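You operate a simulated robot arm through the tools that you are given. There is no shell and no other tool. Be economical: measure what you need, move in short steps, check, and stop when the job is done.

You are at the controls of a simulated two-armed robot. One attempt, no reset.

Task
Wipe up the spill on the left half of the bench with the blue cloth and put it back.

The check looks at the end state, three seconds after you hand in, the way a careful person would. Anything else that was tipped, shoved, dropped, spilled or broken makes it a failure. Flat cloth is picked up by pressing the open fingertips on it (5 to 10 N) and closing them slowly along it; thin cloth reads only 2 to 8 mm in the jaws.

Robot
Two 7-joint arms with two-finger parallel grippers on one trunk, on a base that drives. Base frame: it is fixed to the floor where the robot stands at the start and does not move with it; the origin is under the middle of the robot, x ahead of it, y to its left, z up. Readings come in mm, rad, newtons and seconds.
The left shoulder is at the start at [70, 163, 1120], the right one opposite. Payload 3.43 kg a hand.
Tool frame (each hand has its own): the origin (TCP) lies between the finger pads and is the grasp point; the fingertips stand 34 mm ahead of it; z points along the fingers, y is the line along which they close. Largest opening 128 mm; finger width 24, thickness 12; the body of the gripper, 48 by 130 mm, starts 96 mm behind the TCP.
Orientation is told as [roll, pitch, yaw] about the base's x, y, z axes, in that order, counted from this pose: with the fingers straight down and closing along the base's y, the tool's x points along the base's -x, its y along +y and its z along -z.

Tools
- The arms move only by the tool step_arm. It takes "left_targets", "right_targets" or both (then of equal length, played together; a hand with none holds still); each is a list of rows, each an object of numbers (a shift or turn left out is 0, a gripper value left out holds the last): "tx", "ty", "tz": the shift along the tool's x, y, z in cm; "ax", "ay", "az": the turn, a rotation vector about the tool's x, y, z in rad; "jaw": the finger opening in cm, from 0 to 12.8. In form: [{"tx": .., "ty": .., "tz": .., "ax": .., "ay": .., "az": .., "jaw": ..}, ...]. A call has 1 to 8 rows; each row shifts and turns the commanded pose from where the row before left it, along the tool's axes as they then stand. A row lasts 0.2 s, in which the tool goes at most 50 mm and 0.15 rad; a call with a longer step from one row to the next is refused whole, and so is a gripper value outside its range. Where a pose cannot be reached the arm comes as near as it can. A force on the tool above 40 N (or 10 N above the force at the start of the call, whichever is more), or a blocked arm, ends the call early, and 0.2 s more pass. The fingers move at their own pace (about 153 mm/s each) and stop on an object; they squeeze with about 42 N. The grip force told is the motor's: it shows also when the fingers shut on nothing. Time passes only in rows, and 0.2 s behind the last, so rows that do not move let the fingers close. The reply holds the time, the measured pose of the TCP, the force on the tool along the base axes, the opening and the grip force, in the units named above and with some noise.
- Cameras (640 x 400 px; columns grow to the right, rows downward): "scene" is now at [140.4, 46, 1340.1]; the picture's right is [0.44, -0.90, 0.00], its down [-0.53, -0.26, -0.80] and it looks along [0.72, 0.35, -0.59] (base axes); focal length 250 px, centre (320, 200). "left" rides on the left gripper at [76, 11, -160] in its tool frame; the picture's right is [-0.15, 0.99, 0.00], its down [-0.88, -0.13, -0.46] and it looks along [-0.45, -0.07, 0.89] (tool axes); focal length 234 px, centre (320, 200). "right" rides on the right gripper at [76, -11, -160] in its tool frame; the picture's right is [0.15, 0.99, 0.00], its down [-0.88, 0.13, -0.46] and it looks along [-0.45, 0.07, 0.89] (tool axes); focal length 234 px, centre (320, 200). There is no depth. A picture from a camera that has moved, and an enlarged one, comes with that camera's place and axes in the base frame and with its lens. The place of the scene camera against the robot may be out by one fixed shift of up to 18 mm in any direction.
- capture(camera): a new picture of that camera. No time passes.
- raise_lower(by): slides the trunk up (or, below 0, down) by that many mm; the arms and the scene camera ride with it, the base frame stays. It gives what a move gives, with no picture.
- drive_base(legs): drives the robot by 1 to 6 legs, each [ahead, left, turn to the left] in mm, mm and rad, along the robot's own axes; the way and the turn of a leg run together, so that a leg with both is an arc; at most 1500 mm and 3.142 rad a leg. The arms and the cameras ride along, it lands a little off, and it stops where it bumps. It gives what a move gives.
- aim_head(pan, tilt): turns the head with the scene camera to pan (to the left, within 1.501 rad either way) and tilt (down, from -0.506 to 1.204), counted from straight ahead of the robot. It gives what a move gives.
- inspect(camera, box): a new picture of the part [left, top, right, bottom] of that camera's present view, enlarged. No time passes.
- finish_job(): hands the job in; it is judged then, once.

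Go step by step. Nothing tells you exact positions but the pictures and the camera data: compare them with the known pose of the tool, close in by small moves and look again before you grip or let go. The budget is 120 turns and 108 pictures, counting those below and the enlarged ones. Unless the task says otherwise, let go and move clear before handing in, and close with one line.

The tools are called after "Emit:" by a JSON object that holds its "fn" and its "kwargs". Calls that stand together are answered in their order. step_arm: Moves the arms, as the interface text tells. Its arguments: {"type":"object","properties":{"left_targets":{"type":"array"},"right_targets":{"type":"array"}},"required":[]} The other tools are called the same way: raise_lower (by) slides the trunk up or down; drive_base (legs) drives the base; aim_head (pan, tilt) turns the head that bears the scene camera; capture (camera) takes a picture; inspect (camera, box) takes an enlarged picture of a part of a camera's view; finish_job () hands the job in.

At the start:

```text
clock: 0.0
left_position: [403.3, 442.5, 1123.7]
left_orientation: [0.0, 0.001, -0.001]
left_force: [-0.2, 0.1, -0.1]
left_finger_gap: 127.9
left_grip_force: 0.1
right_position: [562.1, -44.8, 1053.1]
right_orientation: [0.0, 0.001, 0.001]
right_force: [0.3, -0.3, -0.4]
right_finger_gap: 127.9
right_grip_force: 0.0
trunk travel left (down, up): [-600.0, 340.0]
robot x, y, heading: [0.1, -0.7, -0.001]
head pan, tilt: [0.457, 0.637]
```

scene: 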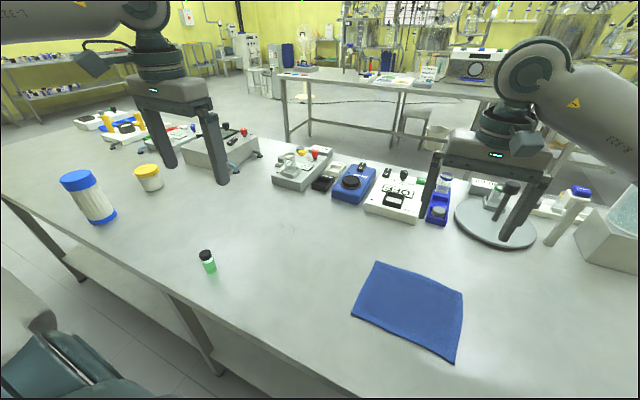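
right: 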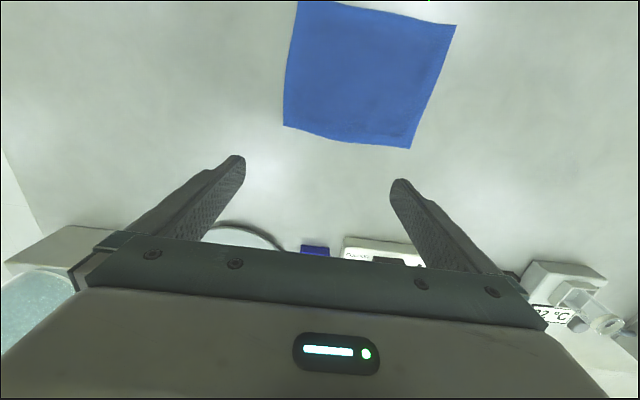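
left: 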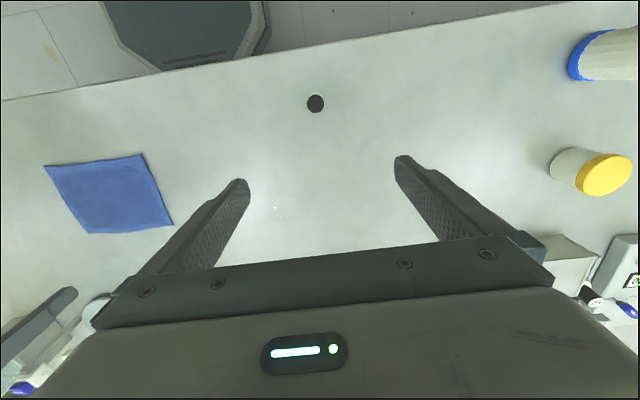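

I see the blue cloth in front, a small vial, and a faint patch on the bench that may be the spill. I'll enlarge the views to find it.

Emit:
{"fn": "inspect", "kwargs": {"camera": "scene", "box": [180, 170, 400, 310]}}

Emit:
{"fn": "inspect", "kwargs": {"camera": "left", "box": [200, 120, 440, 270]}}

Emit:
{"fn": "inspect", "kwargs": {"camera": "scene", "box": [40, 120, 240, 250]}}

```text
2.86 times, centred on (290, 240) of scene
camera zoom: at [140.4, 46.0, 1340.1], right [0.44, -0.9, 0.0], down [-0.53, -0.26, -0.8], along [0.72, 0.35, -0.59], focal length 714 px, centre (406, 86)
```

zoom: 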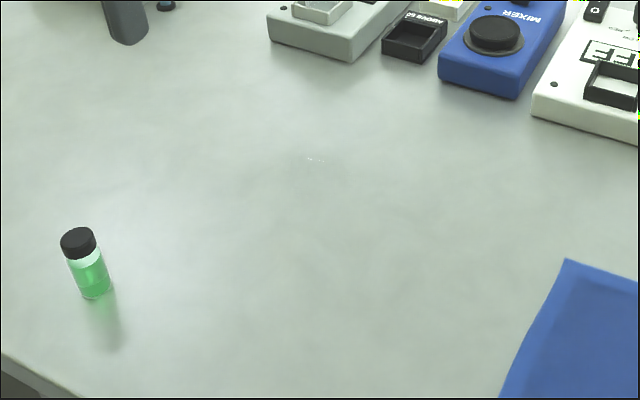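

```text
2.67 times, centred on (320, 195) of left
camera zoom: at [330.8, 454.3, 1284.1], right [0.15, 0.99, 0.0], down [0.88, -0.13, 0.46], along [0.45, -0.07, -0.89], focal length 624 px, centre (320, 213)
```

zoom: 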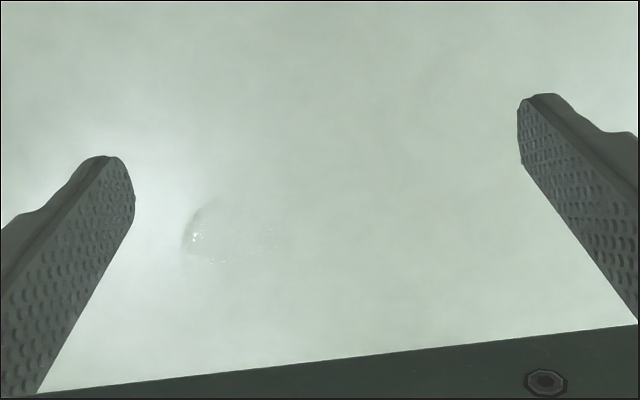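

```text
3.08 times, centred on (140, 185) of scene
camera zoom: at [140.4, 46.0, 1340.1], right [0.44, -0.9, 0.0], down [-0.53, -0.26, -0.8], along [0.72, 0.35, -0.59], focal length 769 px, centre (874, 246)
```

zoom: 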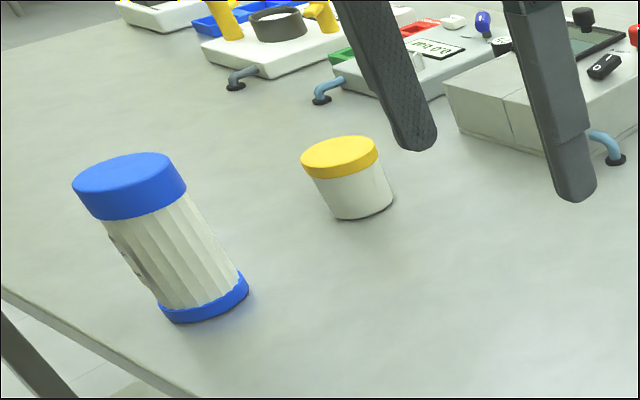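

The spill is a clear puddle that the left camera puts near (585, 340). The cloth is near x 400–580, y −110…100. I'll move the right arm aside and up, and bring the left hand lower over the spill for a closer look.

Emit:
{"fn": "step_arm", "kwargs": {"right_targets": [{"tz": -4}, {"tz": -4}, {"ty": -4.5}, {"ty": -4.5}, {"ty": -4.5}, {"ty": -4.5}, {"ty": -4.5}, {"ty": -4.5}], "left_targets": [{"tz": 2}, {"tz": 2}, {"tz": 2}, {"tz": 2}, {"tz": 2}, {"tz": 2}, {"ty": -3, "tx": -2}, {"ty": -3, "tx": -2}]}}

Emit:
{"fn": "capture", "kwargs": {"camera": "left"}}

Emit:
{"fn": "capture", "kwargs": {"camera": "scene"}}

```text
clock: 1.8
left_position: [442.9, 377.4, 1007.5]
left_orientation: [0.001, 0.0, 0.0]
left_force: [-0.7, -0.5, 1.4]
left_finger_gap: 128.1
left_grip_force: 0.0
right_position: [559.8, -317.2, 1130.7]
right_orientation: [0.003, 0.0, -0.001]
right_force: [1.0, 0.1, -0.8]
right_finger_gap: 128.0
right_grip_force: 0.2
trunk travel left (down, up): [-600.0, 340.0]
robot x, y, heading: [-0.5, -1.5, -0.002]
head pan, tilt: [0.457, 0.637]
```

```text
101 pictures are left
camera left: at [370.6, 389.4, 1165.9], right [0.15, 0.99, 0.0], down [0.88, -0.13, 0.45], along [0.45, -0.06, -0.89], focal length 234 px, centre (320, 200)
```

left: 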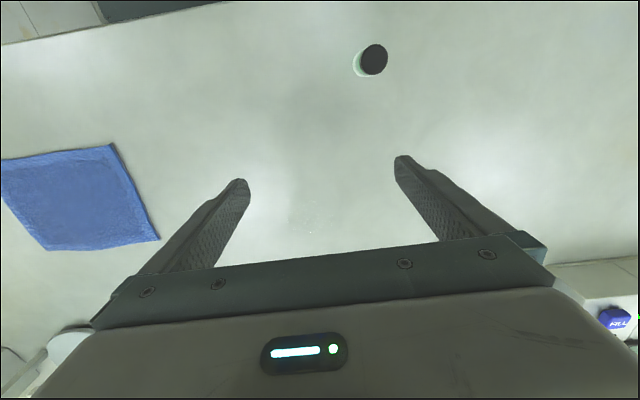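

```text
100 pictures are left
camera scene: at [140.6, 42.7, 1340.1], right [0.44, -0.9, 0.0], down [-0.53, -0.26, -0.8], along [0.72, 0.36, -0.59], focal length 250 px, centre (320, 200)
```

scene: 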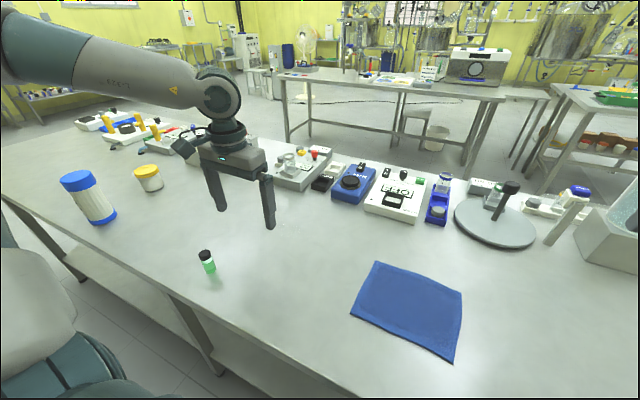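

The vial's position in the left-camera views shows the scene camera is shifted by about (−18, −18, −18). With that correction the spill is near (585, 345) and the cloth spans x 410–575, y −120…88. I'll zoom in to get the size of the spill.

Emit:
{"fn": "inspect", "kwargs": {"camera": "left", "box": [220, 160, 420, 285]}}

Emit:
{"fn": "inspect", "kwargs": {"camera": "scene", "box": [230, 190, 350, 265]}}

```text
3.20 times, centred on (320, 222) of left
camera zoom: at [370.6, 389.4, 1165.9], right [0.15, 0.99, 0.0], down [0.88, -0.13, 0.45], along [0.45, -0.06, -0.89], focal length 749 px, centre (320, 128)
```

zoom: 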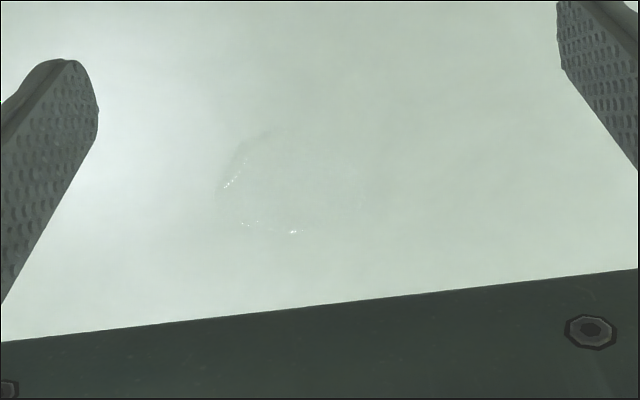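

```text
5.33 times, centred on (290, 228) of scene
camera zoom: at [140.6, 42.7, 1340.1], right [0.44, -0.9, 0.0], down [-0.53, -0.26, -0.8], along [0.72, 0.36, -0.59], focal length 1334 px, centre (480, 53)
```

zoom: 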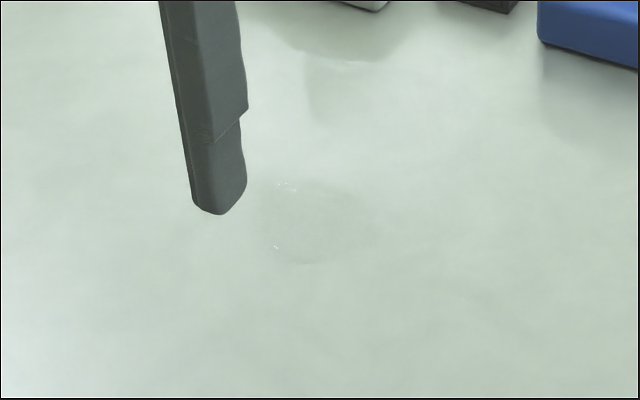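

The spill is about 80 mm across and centred near (580, 345). Next I'll move the left hand over the cloth centre and look.

Emit:
{"fn": "step_arm", "kwargs": {"left_targets": [{"ty": -4.8, "tx": -0.6}, {"ty": -4.8, "tx": -0.6}, {"ty": -4.8, "tx": -0.6}, {"ty": -4.8, "tx": -0.6}, {"ty": -4.8, "tx": -0.6}, {"ty": -4.8, "tx": -0.6}, {"ty": -4.8, "tx": -0.6}, {"ty": -4.8, "tx": -0.6}]}}

Emit:
{"fn": "capture", "kwargs": {"camera": "left"}}

Emit:
{"fn": "capture", "kwargs": {"camera": "scene"}}

```text
clock: 3.6
left_position: [479.3, 116.7, 1004.0]
left_orientation: [-0.002, 0.001, 0.002]
left_force: [0.4, 0.3, 0.4]
left_finger_gap: 128.0
left_grip_force: 0.0
left hand out of reach, approached as far as the arm can: row 6, 7, 8
right_position: [561.2, -315.3, 1132.7]
right_orientation: [-0.001, 0.0, 0.0]
right_force: [-0.3, -0.7, -0.3]
right_finger_gap: 128.0
right_grip_force: 0.0
trunk travel left (down, up): [-600.0, 340.0]
robot x, y, heading: [-0.6, 3.4, 0.001]
head pan, tilt: [0.457, 0.637]
```

```text
97 pictures are left
camera left: at [405.4, 127.5, 1163.6], right [0.15, 0.99, 0.0], down [0.88, -0.13, 0.46], along [0.45, -0.07, -0.89], focal length 234 px, centre (320, 200)
```

left: 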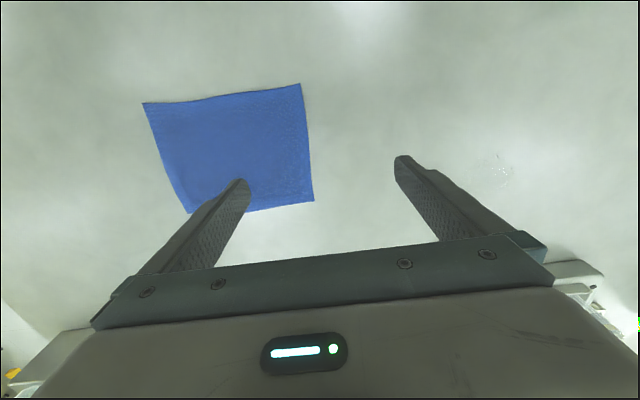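

```text
96 pictures are left
camera scene: at [141.2, 45.9, 1340.0], right [0.44, -0.9, 0.0], down [-0.53, -0.26, -0.8], along [0.72, 0.35, -0.6], focal length 250 px, centre (320, 200)
```

scene: 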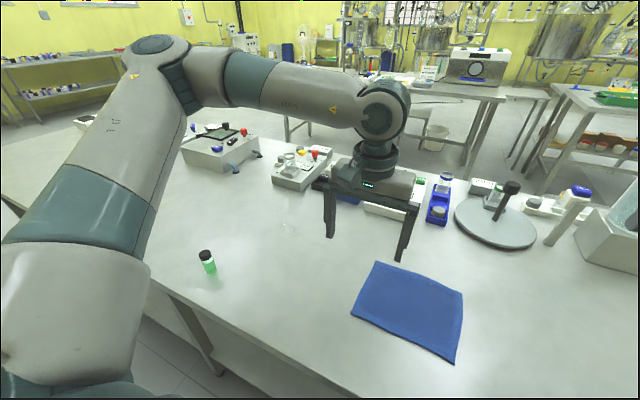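

The left hand stops at y≈117 because it's too far across the body. I'll turn the robot about 0.35 rad to the right so the cloth comes onto the left hand's side, with both hands well above the bench.

Emit:
{"fn": "drive_base", "kwargs": {"legs": [[0, 0, -0.35]]}}

Emit:
{"fn": "capture", "kwargs": {"camera": "left"}}

Emit:
{"fn": "capture", "kwargs": {"camera": "scene"}}

```text
clock: 5.1
left_position: [487.5, -56.7, 1005.0]
left_orientation: [-0.002, -0.001, -0.352]
left_force: [0.0, -1.1, -0.4]
left_finger_gap: 128.1
left_grip_force: 0.1
right_position: [416.6, -488.7, 1132.3]
right_orientation: [0.0, 0.0, -0.351]
right_force: [-0.1, -0.1, 0.4]
right_finger_gap: 127.9
right_grip_force: 0.0
trunk travel left (down, up): [-600.0, 340.0]
robot x, y, heading: [-1.7, 3.4, -0.352]
head pan, tilt: [0.457, 0.637]
```

```text
95 pictures are left
camera left: at [423.9, -19.0, 1163.9], right [0.48, 0.88, 0.0], down [0.78, -0.43, 0.46], along [0.4, -0.22, -0.89], focal length 234 px, centre (320, 200)
```

left: 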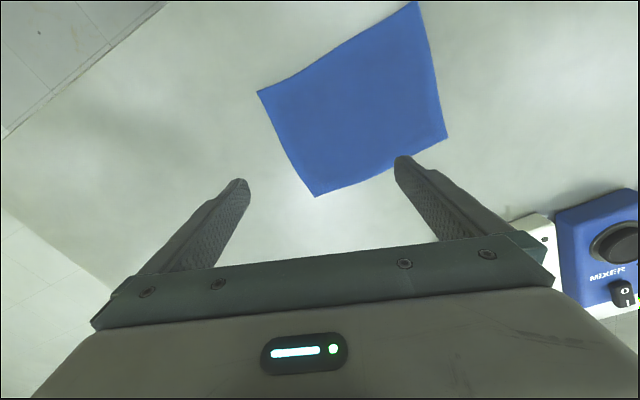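

```text
94 pictures are left
camera scene: at [145.7, -1.1, 1340.1], right [0.1, -0.99, 0.0], down [-0.59, -0.06, -0.8], along [0.8, 0.08, -0.59], focal length 250 px, centre (320, 200)
```

scene: 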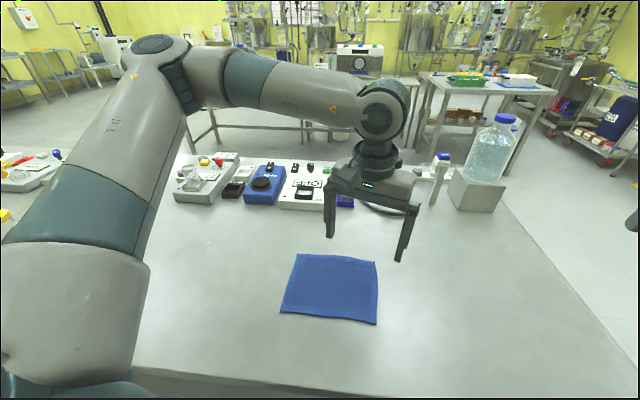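

From this angle the cloth spans about x 395–585, y −110…120. I'll square the hand to it, centre it and lower.

Emit:
{"fn": "step_arm", "kwargs": {"left_targets": [{"az": -0.117}, {"az": -0.117}, {"az": -0.117}, {"ty": 3}, {"ty": 2.7}, {"tz": 3.5}, {"tz": 3.5}, {"tz": 3}]}}

Emit:
{"fn": "capture", "kwargs": {"camera": "left"}}

Emit:
{"fn": "capture", "kwargs": {"camera": "scene"}}

```text
clock: 6.9
left_position: [489.0, 0.2, 904.0]
left_orientation: [-0.002, 0.001, 0.0]
left_force: [0.1, 0.7, -0.4]
left_finger_gap: 128.1
left_grip_force: 0.0
right_position: [419.1, -487.4, 1133.6]
right_orientation: [-0.001, 0.003, -0.352]
right_force: [-0.4, -0.5, -0.5]
right_finger_gap: 128.0
right_grip_force: 0.1
trunk travel left (down, up): [-600.0, 340.0]
robot x, y, heading: [-0.3, 1.2, -0.352]
head pan, tilt: [0.457, 0.637]
```

```text
93 pictures are left
camera left: at [417.2, 12.4, 1063.3], right [0.15, 0.99, 0.0], down [0.88, -0.13, 0.45], along [0.45, -0.07, -0.89], focal length 234 px, centre (320, 200)
```

left: 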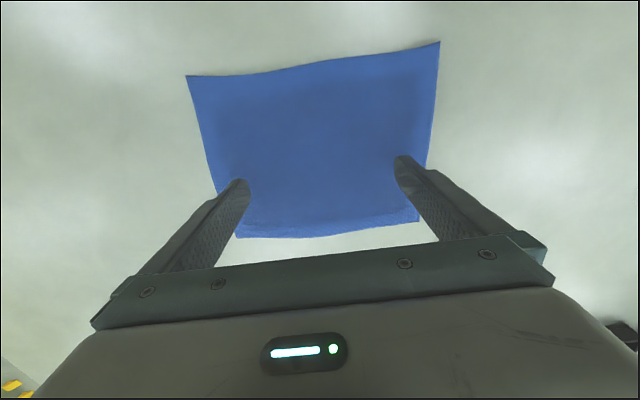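

```text
92 pictures are left
camera scene: at [147.3, -0.5, 1340.0], right [0.1, -0.99, 0.0], down [-0.59, -0.06, -0.8], along [0.8, 0.08, -0.6], focal length 250 px, centre (320, 200)
```

scene: 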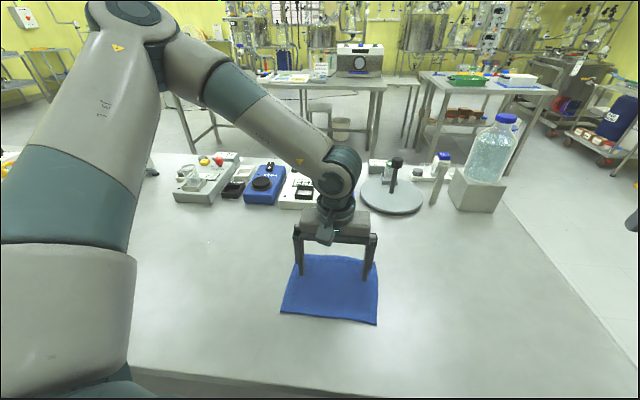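

The hand is centred over the cloth, whose start footprint is x ≈395–592, y ≈−122…120. I'll narrow the jaws to 5 cm and go down onto it.

Emit:
{"fn": "step_arm", "kwargs": {"left_targets": [{"jaw": 5}, {"tz": 2.5}, {"tz": 2.5}, {"tz": 1}, {}]}}

```text
clock: 7.5
left_position: [488.0, -1.7, 886.4]
left_orientation: [-0.005, -0.006, -0.003]
left_force: [-0.8, 3.6, 15.3]
left_finger_gap: 50.0
left_grip_force: 0.4
right_position: [417.2, -488.6, 1131.9]
right_orientation: [-0.002, 0.001, -0.353]
right_force: [-0.1, 0.3, 0.2]
right_finger_gap: 128.1
right_grip_force: 0.0
trunk travel left (down, up): [-600.0, 340.0]
robot x, y, heading: [1.3, 3.1, -0.35]
head pan, tilt: [0.457, 0.637]
stopped in row 3 (left hand): the force on the tool passed its limit (the readings are from after the stop); the commanded pose is now the measured one
```

The hand met force at z=886, about 50 mm above where I expected contact. I'll look before doing anything else.

Emit:
{"fn": "capture", "kwargs": {"camera": "left"}}

Emit:
{"fn": "capture", "kwargs": {"camera": "scene"}}

Emit:
{"fn": "capture", "kwargs": {"camera": "right"}}

```text
91 pictures are left
camera left: at [414.9, 11.4, 1045.8], right [0.15, 0.99, 0.0], down [0.88, -0.13, 0.46], along [0.46, -0.07, -0.89], focal length 234 px, centre (320, 200)
```

left: 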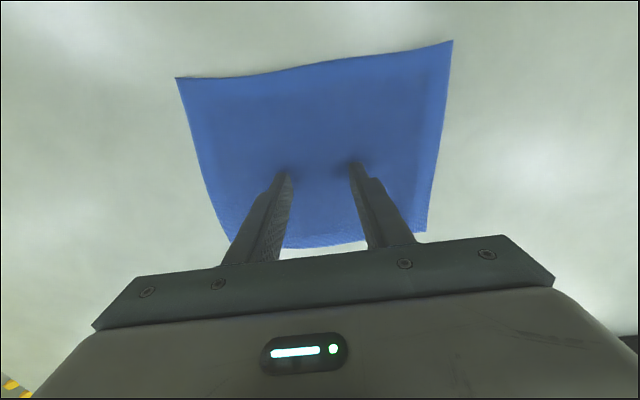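

```text
90 pictures are left
camera scene: at [144.7, -0.5, 1340.4], right [0.1, -0.99, 0.0], down [-0.59, -0.06, -0.8], along [0.8, 0.08, -0.59], focal length 250 px, centre (320, 200)
```

scene: 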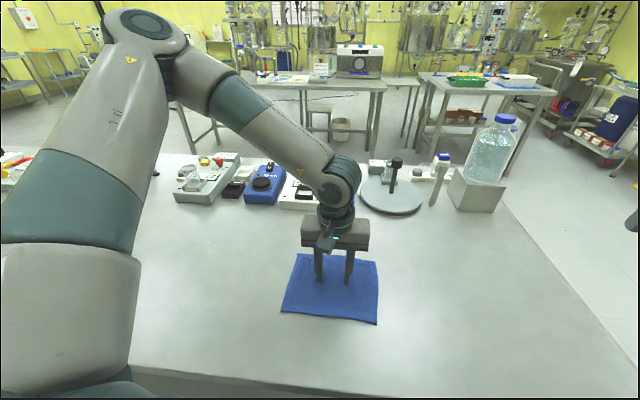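

```text
89 pictures are left
camera right: at [342.5, -473.6, 1292.9], right [0.2, 0.98, 0.0], down [0.87, -0.18, 0.46], along [0.45, -0.09, -0.89], focal length 234 px, centre (320, 200)
```

right: 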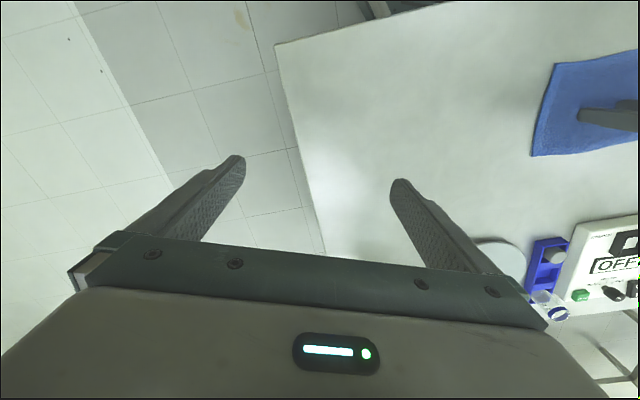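

The fingertips are simply on the cloth. All the cameras agree if the bench is at z≈850 rather than 803. That puts the cloth at x 400–562, y −98…101 and the spill centre at (560, 349). I'll ease the press slightly and close slowly along the cloth.

Emit:
{"fn": "step_arm", "kwargs": {"left_targets": [{"tz": -0.05}, {}]}}

```text
clock: 8.1
left_position: [487.6, -0.6, 885.9]
left_orientation: [-0.005, -0.006, 0.0]
left_force: [2.4, 1.6, 15.6]
left_finger_gap: 50.1
left_grip_force: 0.5
right_position: [416.3, -489.8, 1132.1]
right_orientation: [0.0, 0.0, -0.352]
right_force: [0.0, -0.6, -0.8]
right_finger_gap: 128.1
right_grip_force: 0.1
trunk travel left (down, up): [-600.0, 340.0]
robot x, y, heading: [-0.7, -1.7, -0.35]
head pan, tilt: [0.457, 0.637]
```

Emit:
{"fn": "step_arm", "kwargs": {"left_targets": [{"tz": -0.1}, {}]}}

```text
clock: 8.7
left_position: [487.6, -1.7, 887.4]
left_orientation: [-0.004, -0.003, -0.002]
left_force: [2.4, 0.2, 10.2]
left_finger_gap: 50.4
left_grip_force: 0.1
right_position: [417.4, -488.6, 1133.1]
right_orientation: [0.0, 0.0, -0.353]
right_force: [0.4, -0.1, -0.5]
right_finger_gap: 127.8
right_grip_force: 0.0
trunk travel left (down, up): [-600.0, 340.0]
robot x, y, heading: [-0.9, 2.7, -0.358]
head pan, tilt: [0.457, 0.637]
```

The press is about 10 N now, so I'll close slowly.

Emit:
{"fn": "step_arm", "kwargs": {"left_targets": [{"jaw": 4.2, "tz": -0.03}, {"jaw": 3.4}, {"jaw": 2.6}, {"jaw": 1.8}, {"jaw": 1.0}, {"jaw": 0.4}, {"jaw": 0}, {}]}}

Emit:
{"fn": "capture", "kwargs": {"camera": "left"}}

Emit:
{"fn": "inspect", "kwargs": {"camera": "scene", "box": [250, 190, 410, 340]}}

```text
clock: 10.5
left_position: [487.5, -3.9, 887.6]
left_orientation: [-0.005, -0.003, -0.002]
left_force: [-0.1, 0.4, 5.1]
left_finger_gap: 4.4
left_grip_force: 39.0
right_position: [416.9, -488.8, 1132.4]
right_orientation: [0.0, 0.0, -0.352]
right_force: [0.5, 0.4, -0.4]
right_finger_gap: 128.0
right_grip_force: 0.1
trunk travel left (down, up): [-600.0, 340.0]
robot x, y, heading: [1.8, 5.4, -0.352]
head pan, tilt: [0.457, 0.637]
```

```text
88 pictures are left
camera left: at [414.7, 11.2, 1046.6], right [0.15, 0.99, 0.0], down [0.88, -0.13, 0.46], along [0.45, -0.07, -0.89], focal length 234 px, centre (320, 200)
```

left: 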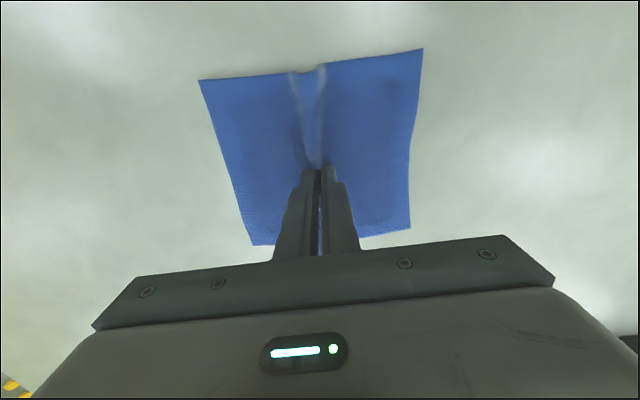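

```text
2.67 times, centred on (330, 265) of scene
camera zoom: at [145.4, -0.8, 1340.2], right [0.1, -0.99, 0.0], down [-0.59, -0.06, -0.8], along [0.8, 0.08, -0.59], focal length 667 px, centre (293, 27)
```

zoom: 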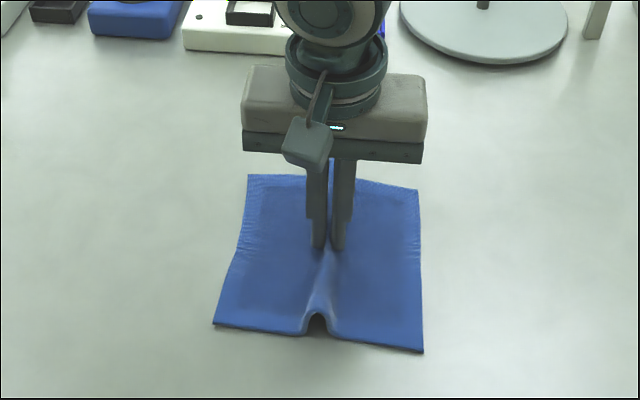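

I have a clean fold of 4.4 mm in the jaws. I'll raise it slightly and slide the cloth across the bench to the spill.

Emit:
{"fn": "step_arm", "kwargs": {"left_targets": [{"tz": -0.8}, {"ty": 3, "tx": -0.6}, {"ty": 3, "tx": -0.6}, {"ty": 3, "tx": -0.6}, {"ty": 3, "tx": -0.6}, {"ty": 3, "tx": -0.6}, {"ty": 3, "tx": -0.6}, {}]}}

Emit:
{"fn": "capture", "kwargs": {"camera": "left"}}

Emit:
{"fn": "capture", "kwargs": {"camera": "scene"}}

```text
clock: 12.3
left_position: [524.5, 179.1, 896.0]
left_orientation: [-0.004, -0.004, -0.002]
left_force: [-0.1, 0.9, 0.0]
left_finger_gap: 3.9
left_grip_force: 39.4
right_position: [417.9, -489.9, 1131.3]
right_orientation: [0.0, 0.001, -0.353]
right_force: [0.6, -0.2, -0.9]
right_finger_gap: 128.3
right_grip_force: 0.0
trunk travel left (down, up): [-600.0, 340.0]
robot x, y, heading: [0.4, 2.5, -0.355]
head pan, tilt: [0.457, 0.637]
```

```text
86 pictures are left
camera left: at [452.0, 191.4, 1054.5], right [0.15, 0.99, 0.0], down [0.88, -0.13, 0.46], along [0.45, -0.07, -0.89], focal length 234 px, centre (320, 200)
```

left: 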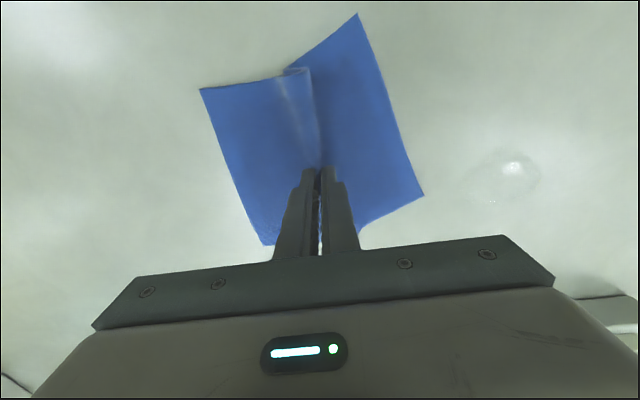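

```text
85 pictures are left
camera scene: at [146.0, -1.9, 1340.1], right [0.1, -0.99, 0.0], down [-0.59, -0.06, -0.8], along [0.8, 0.08, -0.59], focal length 250 px, centre (320, 200)
```

scene: 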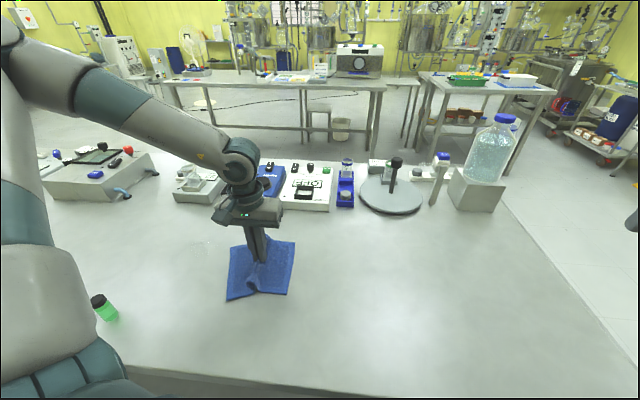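

The cloth slides well, and the spill reads (557, 352) from here. I'll carry on to the near edge of the spill and press down lightly.

Emit:
{"fn": "step_arm", "kwargs": {"left_targets": [{"ty": 3, "tx": -0.6}, {"ty": 3, "tx": -0.6}, {"ty": 3, "tx": -0.6}, {"ty": 3, "tx": -0.6}, {"ty": 1.5, "tx": -0.6}, {"tz": 0.5}, {"tz": 0.4}, {}]}}

Emit:
{"fn": "capture", "kwargs": {"camera": "left"}}

Emit:
{"fn": "capture", "kwargs": {"camera": "scene"}}

```text
clock: 14.1
left_position: [555.9, 312.9, 887.5]
left_orientation: [-0.003, -0.009, -0.003]
left_force: [3.8, 1.9, 21.3]
left_finger_gap: 4.2
left_grip_force: 39.2
right_position: [416.3, -490.9, 1133.0]
right_orientation: [-0.001, 0.0, -0.353]
right_force: [-0.5, 0.1, -0.4]
right_finger_gap: 127.9
right_grip_force: 0.0
trunk travel left (down, up): [-600.0, 340.0]
robot x, y, heading: [-3.7, -0.3, -0.356]
head pan, tilt: [0.457, 0.637]
```

```text
84 pictures are left
camera left: at [481.7, 325.6, 1046.5], right [0.15, 0.99, 0.0], down [0.88, -0.13, 0.46], along [0.46, -0.07, -0.89], focal length 234 px, centre (320, 200)
```

left: 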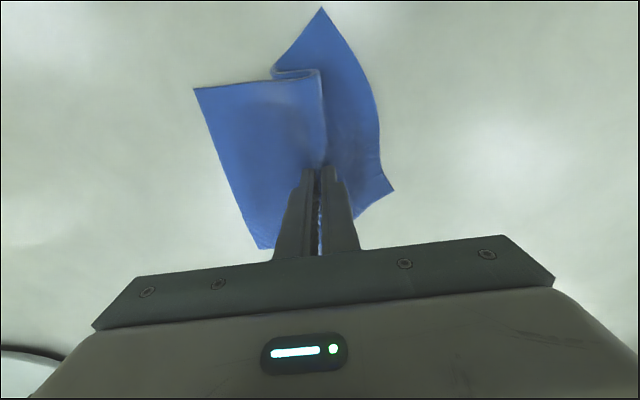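

```text
83 pictures are left
camera scene: at [144.2, -1.6, 1340.6], right [0.1, -0.99, 0.0], down [-0.59, -0.06, -0.8], along [0.8, 0.08, -0.59], focal length 250 px, centre (320, 200)
```

scene: 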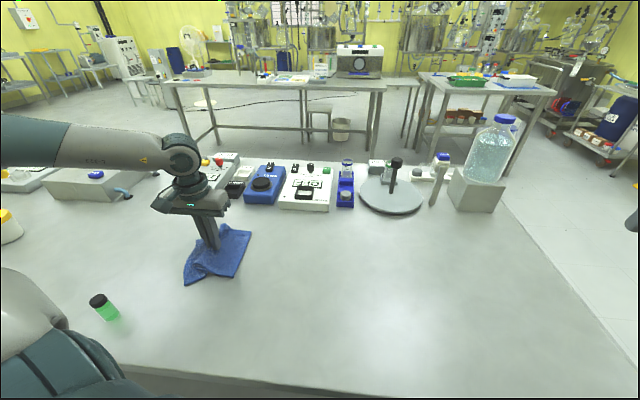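

The cloth now covers the spill. I'll ease the pressure to about 12 N and wipe back and forth.

Emit:
{"fn": "step_arm", "kwargs": {"left_targets": [{"tz": -0.12}, {"ty": 2}, {"ty": 2}, {"ty": 2}, {"ty": 2}, {"tx": -1.5}, {"ty": -2}, {"ty": -2}]}}

Emit:
{"fn": "capture", "kwargs": {"camera": "left"}}

```text
clock: 15.9
left_position: [568.2, 353.9, 886.7]
left_orientation: [-0.005, -0.005, -0.002]
left_force: [0.6, 1.7, 19.2]
left_finger_gap: 4.0
left_grip_force: 38.4
right_position: [416.8, -489.3, 1132.2]
right_orientation: [0.0, -0.001, -0.352]
right_force: [0.9, 0.1, -1.1]
right_finger_gap: 128.0
right_grip_force: 0.0
trunk travel left (down, up): [-600.0, 340.0]
robot x, y, heading: [-3.1, 1.7, -0.353]
head pan, tilt: [0.457, 0.637]
```

```text
82 pictures are left
camera left: at [495.5, 366.3, 1046.0], right [0.15, 0.99, 0.0], down [0.88, -0.13, 0.46], along [0.46, -0.07, -0.89], focal length 234 px, centre (320, 200)
```

left: 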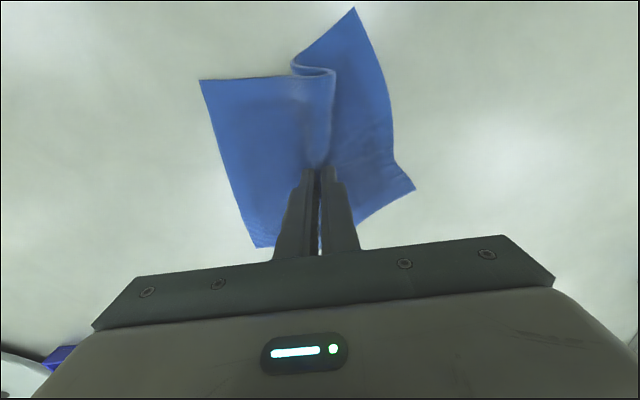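

The cloth stays in hand and the bench around it looks dry. I'll make more strokes over the far and near sides of the spill.

Emit:
{"fn": "step_arm", "kwargs": {"left_targets": [{"tz": -0.08, "ty": -2}, {"ty": -2}, {"tx": -1.5}, {"ty": 2.5}, {"ty": 2.5}, {"ty": 2.5}, {"tx": 2}, {"tx": 2}]}}

Emit:
{"fn": "step_arm", "kwargs": {"left_targets": [{"ty": -2.5}, {"ty": -2.5}, {"ty": -2.5}, {"tx": 2}, {"ty": 2.5}, {"ty": 2.5}, {"ty": 2.5}, {}]}}

Emit:
{"fn": "capture", "kwargs": {"camera": "left"}}

```text
clock: 17.7
left_position: [545.5, 387.7, 886.0]
left_orientation: [-0.004, -0.006, -0.003]
left_force: [3.0, 1.1, 11.7]
left_finger_gap: 4.2
left_grip_force: 38.4
right_position: [415.6, -490.5, 1133.6]
right_orientation: [-0.001, -0.001, -0.352]
right_force: [-0.6, 0.3, 0.0]
right_finger_gap: 128.0
right_grip_force: 0.2
trunk travel left (down, up): [-600.0, 340.0]
robot x, y, heading: [0.2, -0.5, -0.352]
head pan, tilt: [0.457, 0.637]
```

```text
clock: 19.5
left_position: [524.9, 389.4, 888.2]
left_orientation: [-0.004, -0.004, -0.001]
left_force: [-0.6, -0.8, 6.2]
left_finger_gap: 4.1
left_grip_force: 38.9
right_position: [416.7, -489.8, 1132.1]
right_orientation: [-0.001, 0.0, -0.352]
right_force: [-0.3, -0.3, 1.2]
right_finger_gap: 128.0
right_grip_force: 0.1
trunk travel left (down, up): [-600.0, 340.0]
robot x, y, heading: [1.8, -0.4, -0.354]
head pan, tilt: [0.457, 0.637]
```

```text
81 pictures are left
camera left: at [451.5, 401.0, 1047.0], right [0.15, 0.99, 0.0], down [0.88, -0.13, 0.46], along [0.45, -0.07, -0.89], focal length 234 px, centre (320, 200)
```

left: 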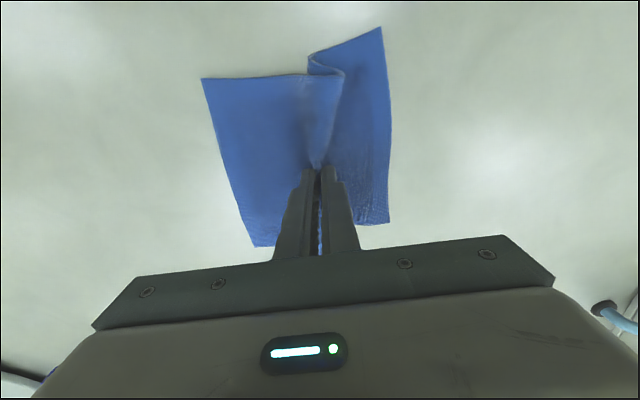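

Now I'll slide the cloth partway back and check the spill area.

Emit:
{"fn": "step_arm", "kwargs": {"left_targets": [{"tx": -2}, {"ty": -3}, {"ty": -3}, {"ty": -3}, {"ty": -3}, {"ty": -3, "tz": -0.6}, {"ty": -3}, {"ty": -3}]}}

Emit:
{"fn": "capture", "kwargs": {"camera": "left"}}

Emit:
{"fn": "inspect", "kwargs": {"camera": "left", "box": [400, 80, 640, 230]}}

Emit:
{"fn": "inspect", "kwargs": {"camera": "scene", "box": [120, 180, 280, 280]}}

```text
clock: 21.3
left_position: [544.7, 177.2, 894.1]
left_orientation: [-0.004, -0.006, -0.003]
left_force: [-0.1, 0.4, 1.8]
left_finger_gap: 4.4
left_grip_force: 39.2
right_position: [418.2, -489.4, 1131.9]
right_orientation: [-0.001, 0.002, -0.351]
right_force: [0.9, -1.0, -0.4]
right_finger_gap: 128.2
right_grip_force: 0.0
trunk travel left (down, up): [-600.0, 340.0]
robot x, y, heading: [0.6, 0.4, -0.356]
head pan, tilt: [0.457, 0.637]
```

```text
80 pictures are left
camera left: at [471.4, 189.8, 1053.0], right [0.15, 0.99, 0.0], down [0.88, -0.13, 0.46], along [0.45, -0.07, -0.89], focal length 234 px, centre (320, 200)
```

left: 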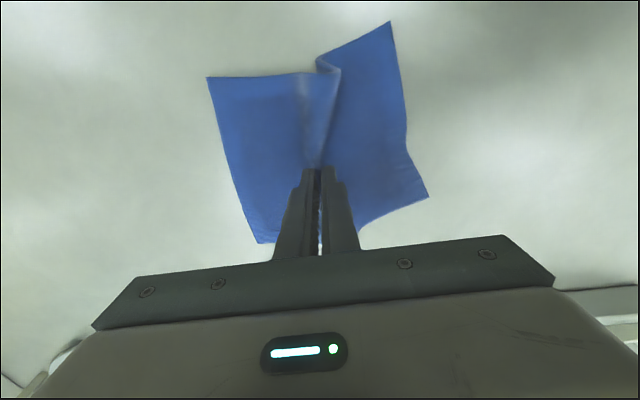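

```text
2.67 times, centred on (520, 155) of left
camera zoom: at [471.4, 189.8, 1053.0], right [0.15, 0.99, 0.0], down [0.88, -0.13, 0.46], along [0.45, -0.07, -0.89], focal length 624 px, centre (-213, 320)
```

zoom: 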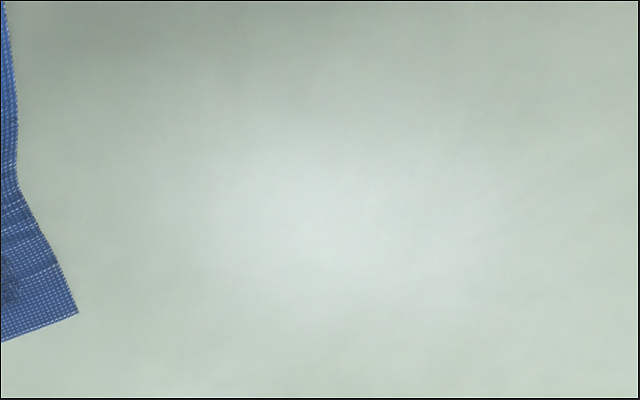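

```text
4.00 times, centred on (200, 230) of scene
camera zoom: at [146.3, -1.9, 1340.0], right [0.1, -0.99, 0.0], down [-0.59, -0.06, -0.8], along [0.8, 0.08, -0.6], focal length 1000 px, centre (800, 80)
```

zoom: 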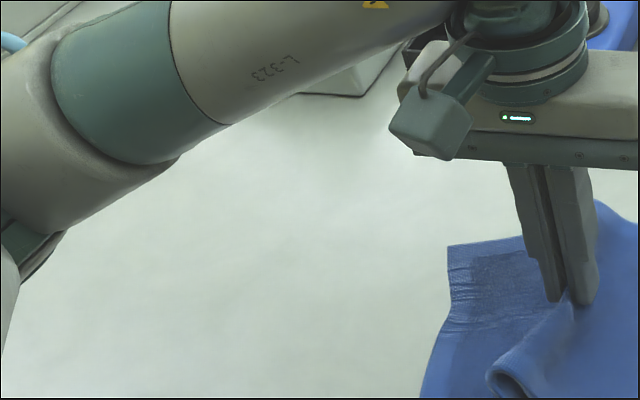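

The spill is gone and there's a damp patch on the cloth. I'll slide it back to where it lay, with the grip point at (487, −3).

Emit:
{"fn": "step_arm", "kwargs": {"left_targets": [{"ty": -3, "tx": 0.95}, {"ty": -3, "tx": 0.95}, {"ty": -3, "tx": 0.95}, {"ty": -3, "tx": 0.95}, {"ty": -3, "tx": 0.95}, {"ty": -3, "tx": 0.95}, {"tz": 0.4}, {}]}}

Emit:
{"fn": "capture", "kwargs": {"camera": "left"}}

Emit:
{"fn": "capture", "kwargs": {"camera": "scene"}}

```text
clock: 23.1
left_position: [487.3, -2.0, 891.7]
left_orientation: [-0.004, -0.003, -0.001]
left_force: [0.6, -1.3, -0.3]
left_finger_gap: 4.1
left_grip_force: 39.2
right_position: [417.9, -490.2, 1132.1]
right_orientation: [0.0, 0.0, -0.354]
right_force: [0.8, 0.3, -0.1]
right_finger_gap: 128.1
right_grip_force: 0.1
trunk travel left (down, up): [-600.0, 340.0]
robot x, y, heading: [3.1, -2.7, -0.358]
head pan, tilt: [0.457, 0.637]
```

```text
77 pictures are left
camera left: at [414.3, 10.2, 1050.5], right [0.15, 0.99, 0.0], down [0.88, -0.13, 0.46], along [0.45, -0.07, -0.89], focal length 234 px, centre (320, 200)
```

left: 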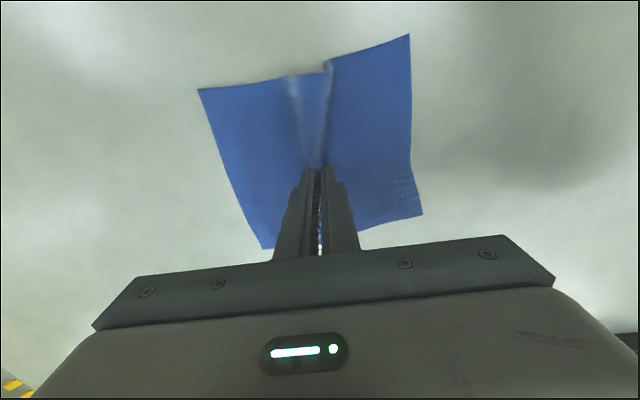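

```text
76 pictures are left
camera scene: at [145.8, -1.4, 1340.1], right [0.1, -0.99, 0.0], down [-0.59, -0.06, -0.8], along [0.8, 0.08, -0.59], focal length 250 px, centre (320, 200)
```

scene: 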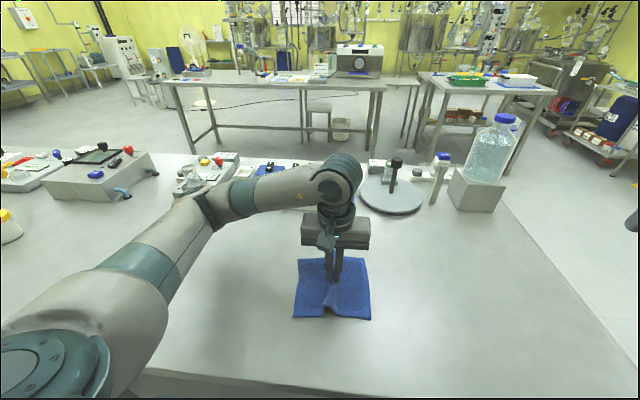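

The cloth is back in place. I'll press lightly while opening so the fold spreads out again, then rise.

Emit:
{"fn": "step_arm", "kwargs": {"left_targets": [{"tz": 0.35}, {"jaw": 1}, {"jaw": 2}, {"jaw": 3}, {"jaw": 4}, {"jaw": 5}, {"jaw": 6}, {}]}}

Emit:
{"fn": "step_arm", "kwargs": {"left_targets": [{"tz": -0.5}, {"tz": -1}, {"tz": -2}, {"tz": -3}, {"tz": -3}, {"tz": -3}, {}]}}

Emit:
{"fn": "capture", "kwargs": {"camera": "left"}}

Emit:
{"fn": "capture", "kwargs": {"camera": "scene"}}

```text
clock: 24.9
left_position: [486.5, -2.3, 888.1]
left_orientation: [-0.005, -0.003, -0.002]
left_force: [0.0, -1.4, 3.9]
left_finger_gap: 57.9
left_grip_force: 0.0
right_position: [417.0, -489.5, 1131.8]
right_orientation: [-0.001, -0.001, -0.354]
right_force: [0.2, -0.4, 0.0]
right_finger_gap: 128.1
right_grip_force: 0.0
trunk travel left (down, up): [-600.0, 340.0]
robot x, y, heading: [3.2, -2.1, -0.355]
head pan, tilt: [0.457, 0.637]
```

```text
clock: 26.5
left_position: [488.6, 1.0, 1012.2]
left_orientation: [-0.005, -0.006, -0.002]
left_force: [0.2, 0.3, -0.4]
left_finger_gap: 60.2
left_grip_force: 0.0
right_position: [416.8, -488.4, 1132.6]
right_orientation: [0.001, 0.0, -0.353]
right_force: [0.7, 1.0, -1.2]
right_finger_gap: 127.8
right_grip_force: 0.2
trunk travel left (down, up): [-600.0, 340.0]
robot x, y, heading: [-0.0, -0.7, -0.354]
head pan, tilt: [0.457, 0.637]
```

```text
75 pictures are left
camera left: at [415.3, 12.2, 1171.2], right [0.15, 0.99, 0.0], down [0.88, -0.13, 0.46], along [0.45, -0.07, -0.89], focal length 234 px, centre (320, 200)
```

left: 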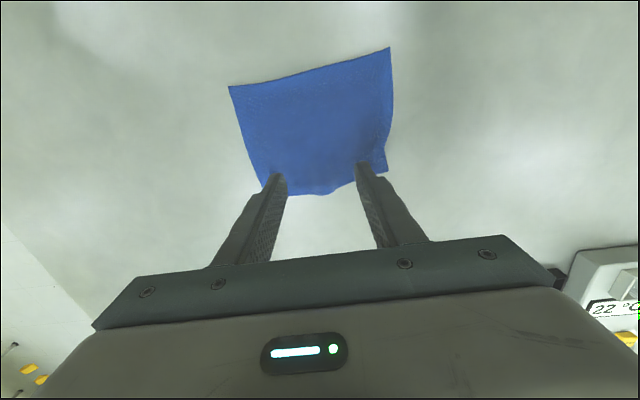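

```text
74 pictures are left
camera scene: at [146.2, -0.7, 1340.0], right [0.1, -0.99, 0.0], down [-0.59, -0.06, -0.8], along [0.8, 0.08, -0.6], focal length 250 px, centre (320, 200)
```

scene: 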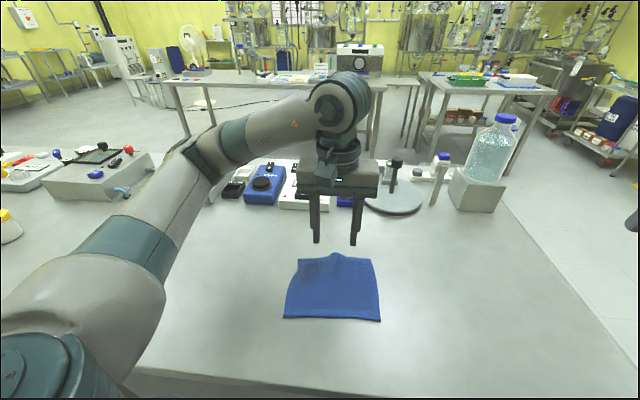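

The cloth lies flat where it started. I'll move the hand up and left to double-check the wiped area.

Emit:
{"fn": "step_arm", "kwargs": {"left_targets": [{"tz": -3}, {"tz": -3}, {"ty": 4.5}, {"ty": 4.5}, {"ty": 4.5}, {"ty": 4.5}, {"ty": 4.5}, {"ty": 4.5}]}}

Emit:
{"fn": "capture", "kwargs": {"camera": "left"}}

Emit:
{"fn": "inspect", "kwargs": {"camera": "left", "box": [250, 80, 490, 230]}}

Emit:
{"fn": "capture", "kwargs": {"camera": "scene"}}

```text
clock: 28.3
left_position: [484.7, 271.3, 1066.6]
left_orientation: [-0.006, -0.008, -0.004]
left_force: [-0.7, 1.3, -0.7]
left_finger_gap: 59.9
left_grip_force: 0.0
right_position: [415.9, -486.8, 1133.4]
right_orientation: [-0.002, -0.002, -0.351]
right_force: [-0.3, 0.1, 0.3]
right_finger_gap: 127.9
right_grip_force: 0.0
trunk travel left (down, up): [-600.0, 340.0]
robot x, y, heading: [-1.5, 0.4, -0.352]
head pan, tilt: [0.457, 0.637]
```

```text
73 pictures are left
camera left: at [411.0, 283.9, 1225.3], right [0.15, 0.99, -0.01], down [0.88, -0.13, 0.46], along [0.45, -0.07, -0.89], focal length 234 px, centre (320, 200)
```

left: 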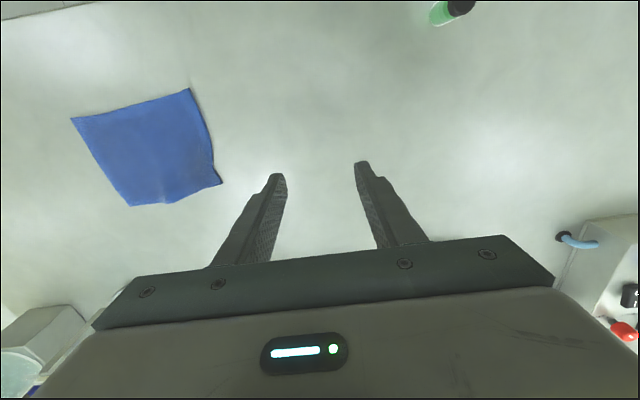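

```text
2.67 times, centred on (370, 155) of left
camera zoom: at [411.0, 283.9, 1225.3], right [0.15, 0.99, -0.01], down [0.88, -0.13, 0.46], along [0.45, -0.07, -0.89], focal length 624 px, centre (187, 320)
```

zoom: 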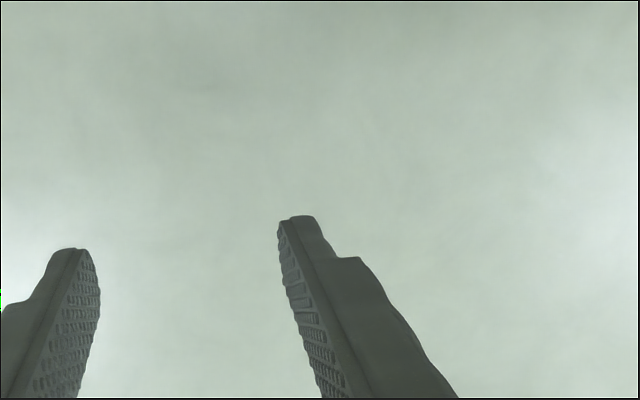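

```text
71 pictures are left
camera scene: at [144.5, 1.1, 1340.3], right [0.1, -0.99, 0.0], down [-0.59, -0.06, -0.8], along [0.8, 0.08, -0.59], focal length 250 px, centre (320, 200)
```

scene: 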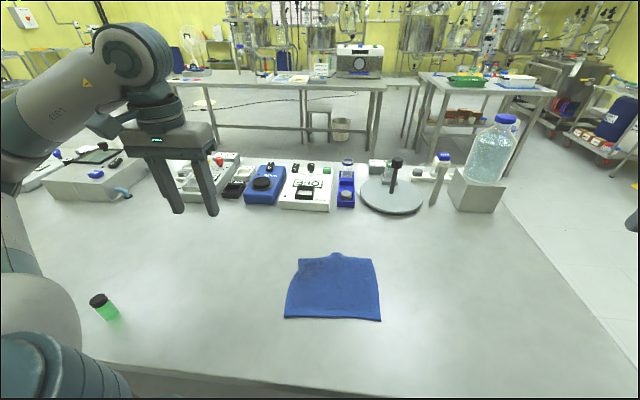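

The area looks clean but a finger partly hides it. I'll shift once more for an unobstructed look.

Emit:
{"fn": "step_arm", "kwargs": {"left_targets": [{"ty": 4, "jaw": 12.8}, {"ty": 3}, {}]}}

Emit:
{"fn": "inspect", "kwargs": {"camera": "left", "box": [220, 110, 420, 235]}}

Emit:
{"fn": "inspect", "kwargs": {"camera": "scene", "box": [60, 180, 300, 330]}}

```text
clock: 29.1
left_position: [486.1, 332.7, 1064.7]
left_orientation: [0.002, 0.01, -0.003]
left_force: [0.1, 0.1, 4.9]
left_finger_gap: 128.0
left_grip_force: 0.2
left hand out of reach, approached as far as the arm can: row 2
right_position: [419.1, -490.0, 1131.4]
right_orientation: [0.0, 0.002, -0.352]
right_force: [1.0, -0.1, 0.2]
right_finger_gap: 127.9
right_grip_force: 0.0
trunk travel left (down, up): [-600.0, 340.0]
robot x, y, heading: [-0.8, 2.8, -0.352]
head pan, tilt: [0.457, 0.637]
```

```text
3.20 times, centred on (320, 172) of left
camera zoom: at [415.2, 344.6, 1225.3], right [0.15, 0.99, 0.0], down [0.88, -0.13, 0.45], along [0.44, -0.07, -0.89], focal length 749 px, centre (320, 288)
```

zoom: 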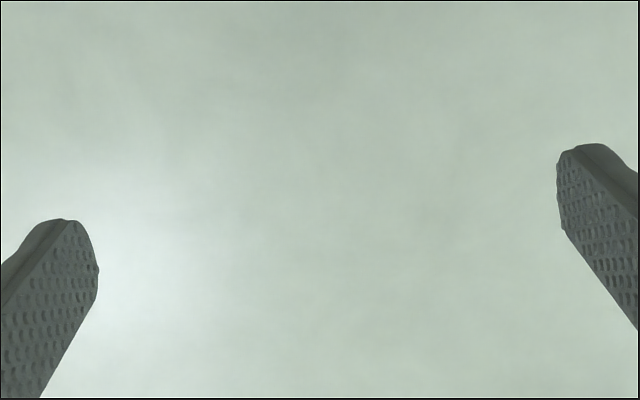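

```text
2.67 times, centred on (180, 255) of scene
camera zoom: at [147.2, -1.2, 1340.1], right [0.1, -0.99, 0.0], down [-0.59, -0.06, -0.8], along [0.8, 0.08, -0.6], focal length 667 px, centre (693, 53)
```

zoom: 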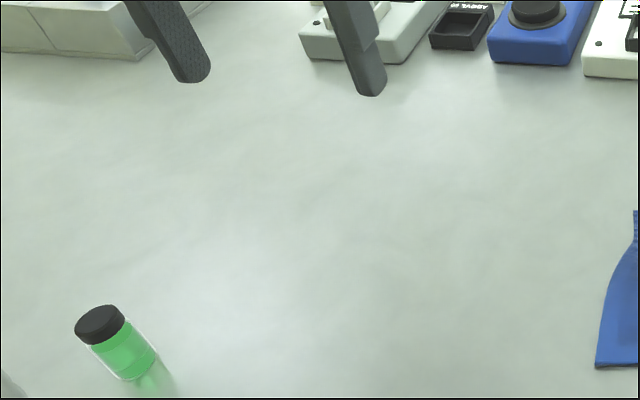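

The bench is clean, the cloth is flat in its old place, the vial and the devices in view are undisturbed, and both hands are clear. I'm handing in.

Emit:
{"fn": "finish_job", "kwargs": {}}

```text
The job is handed in.
```

I wiped up the spill on the left half of the bench and laid the blue cloth flat back where it started; the camera views show the area clean and nothing else disturbed.
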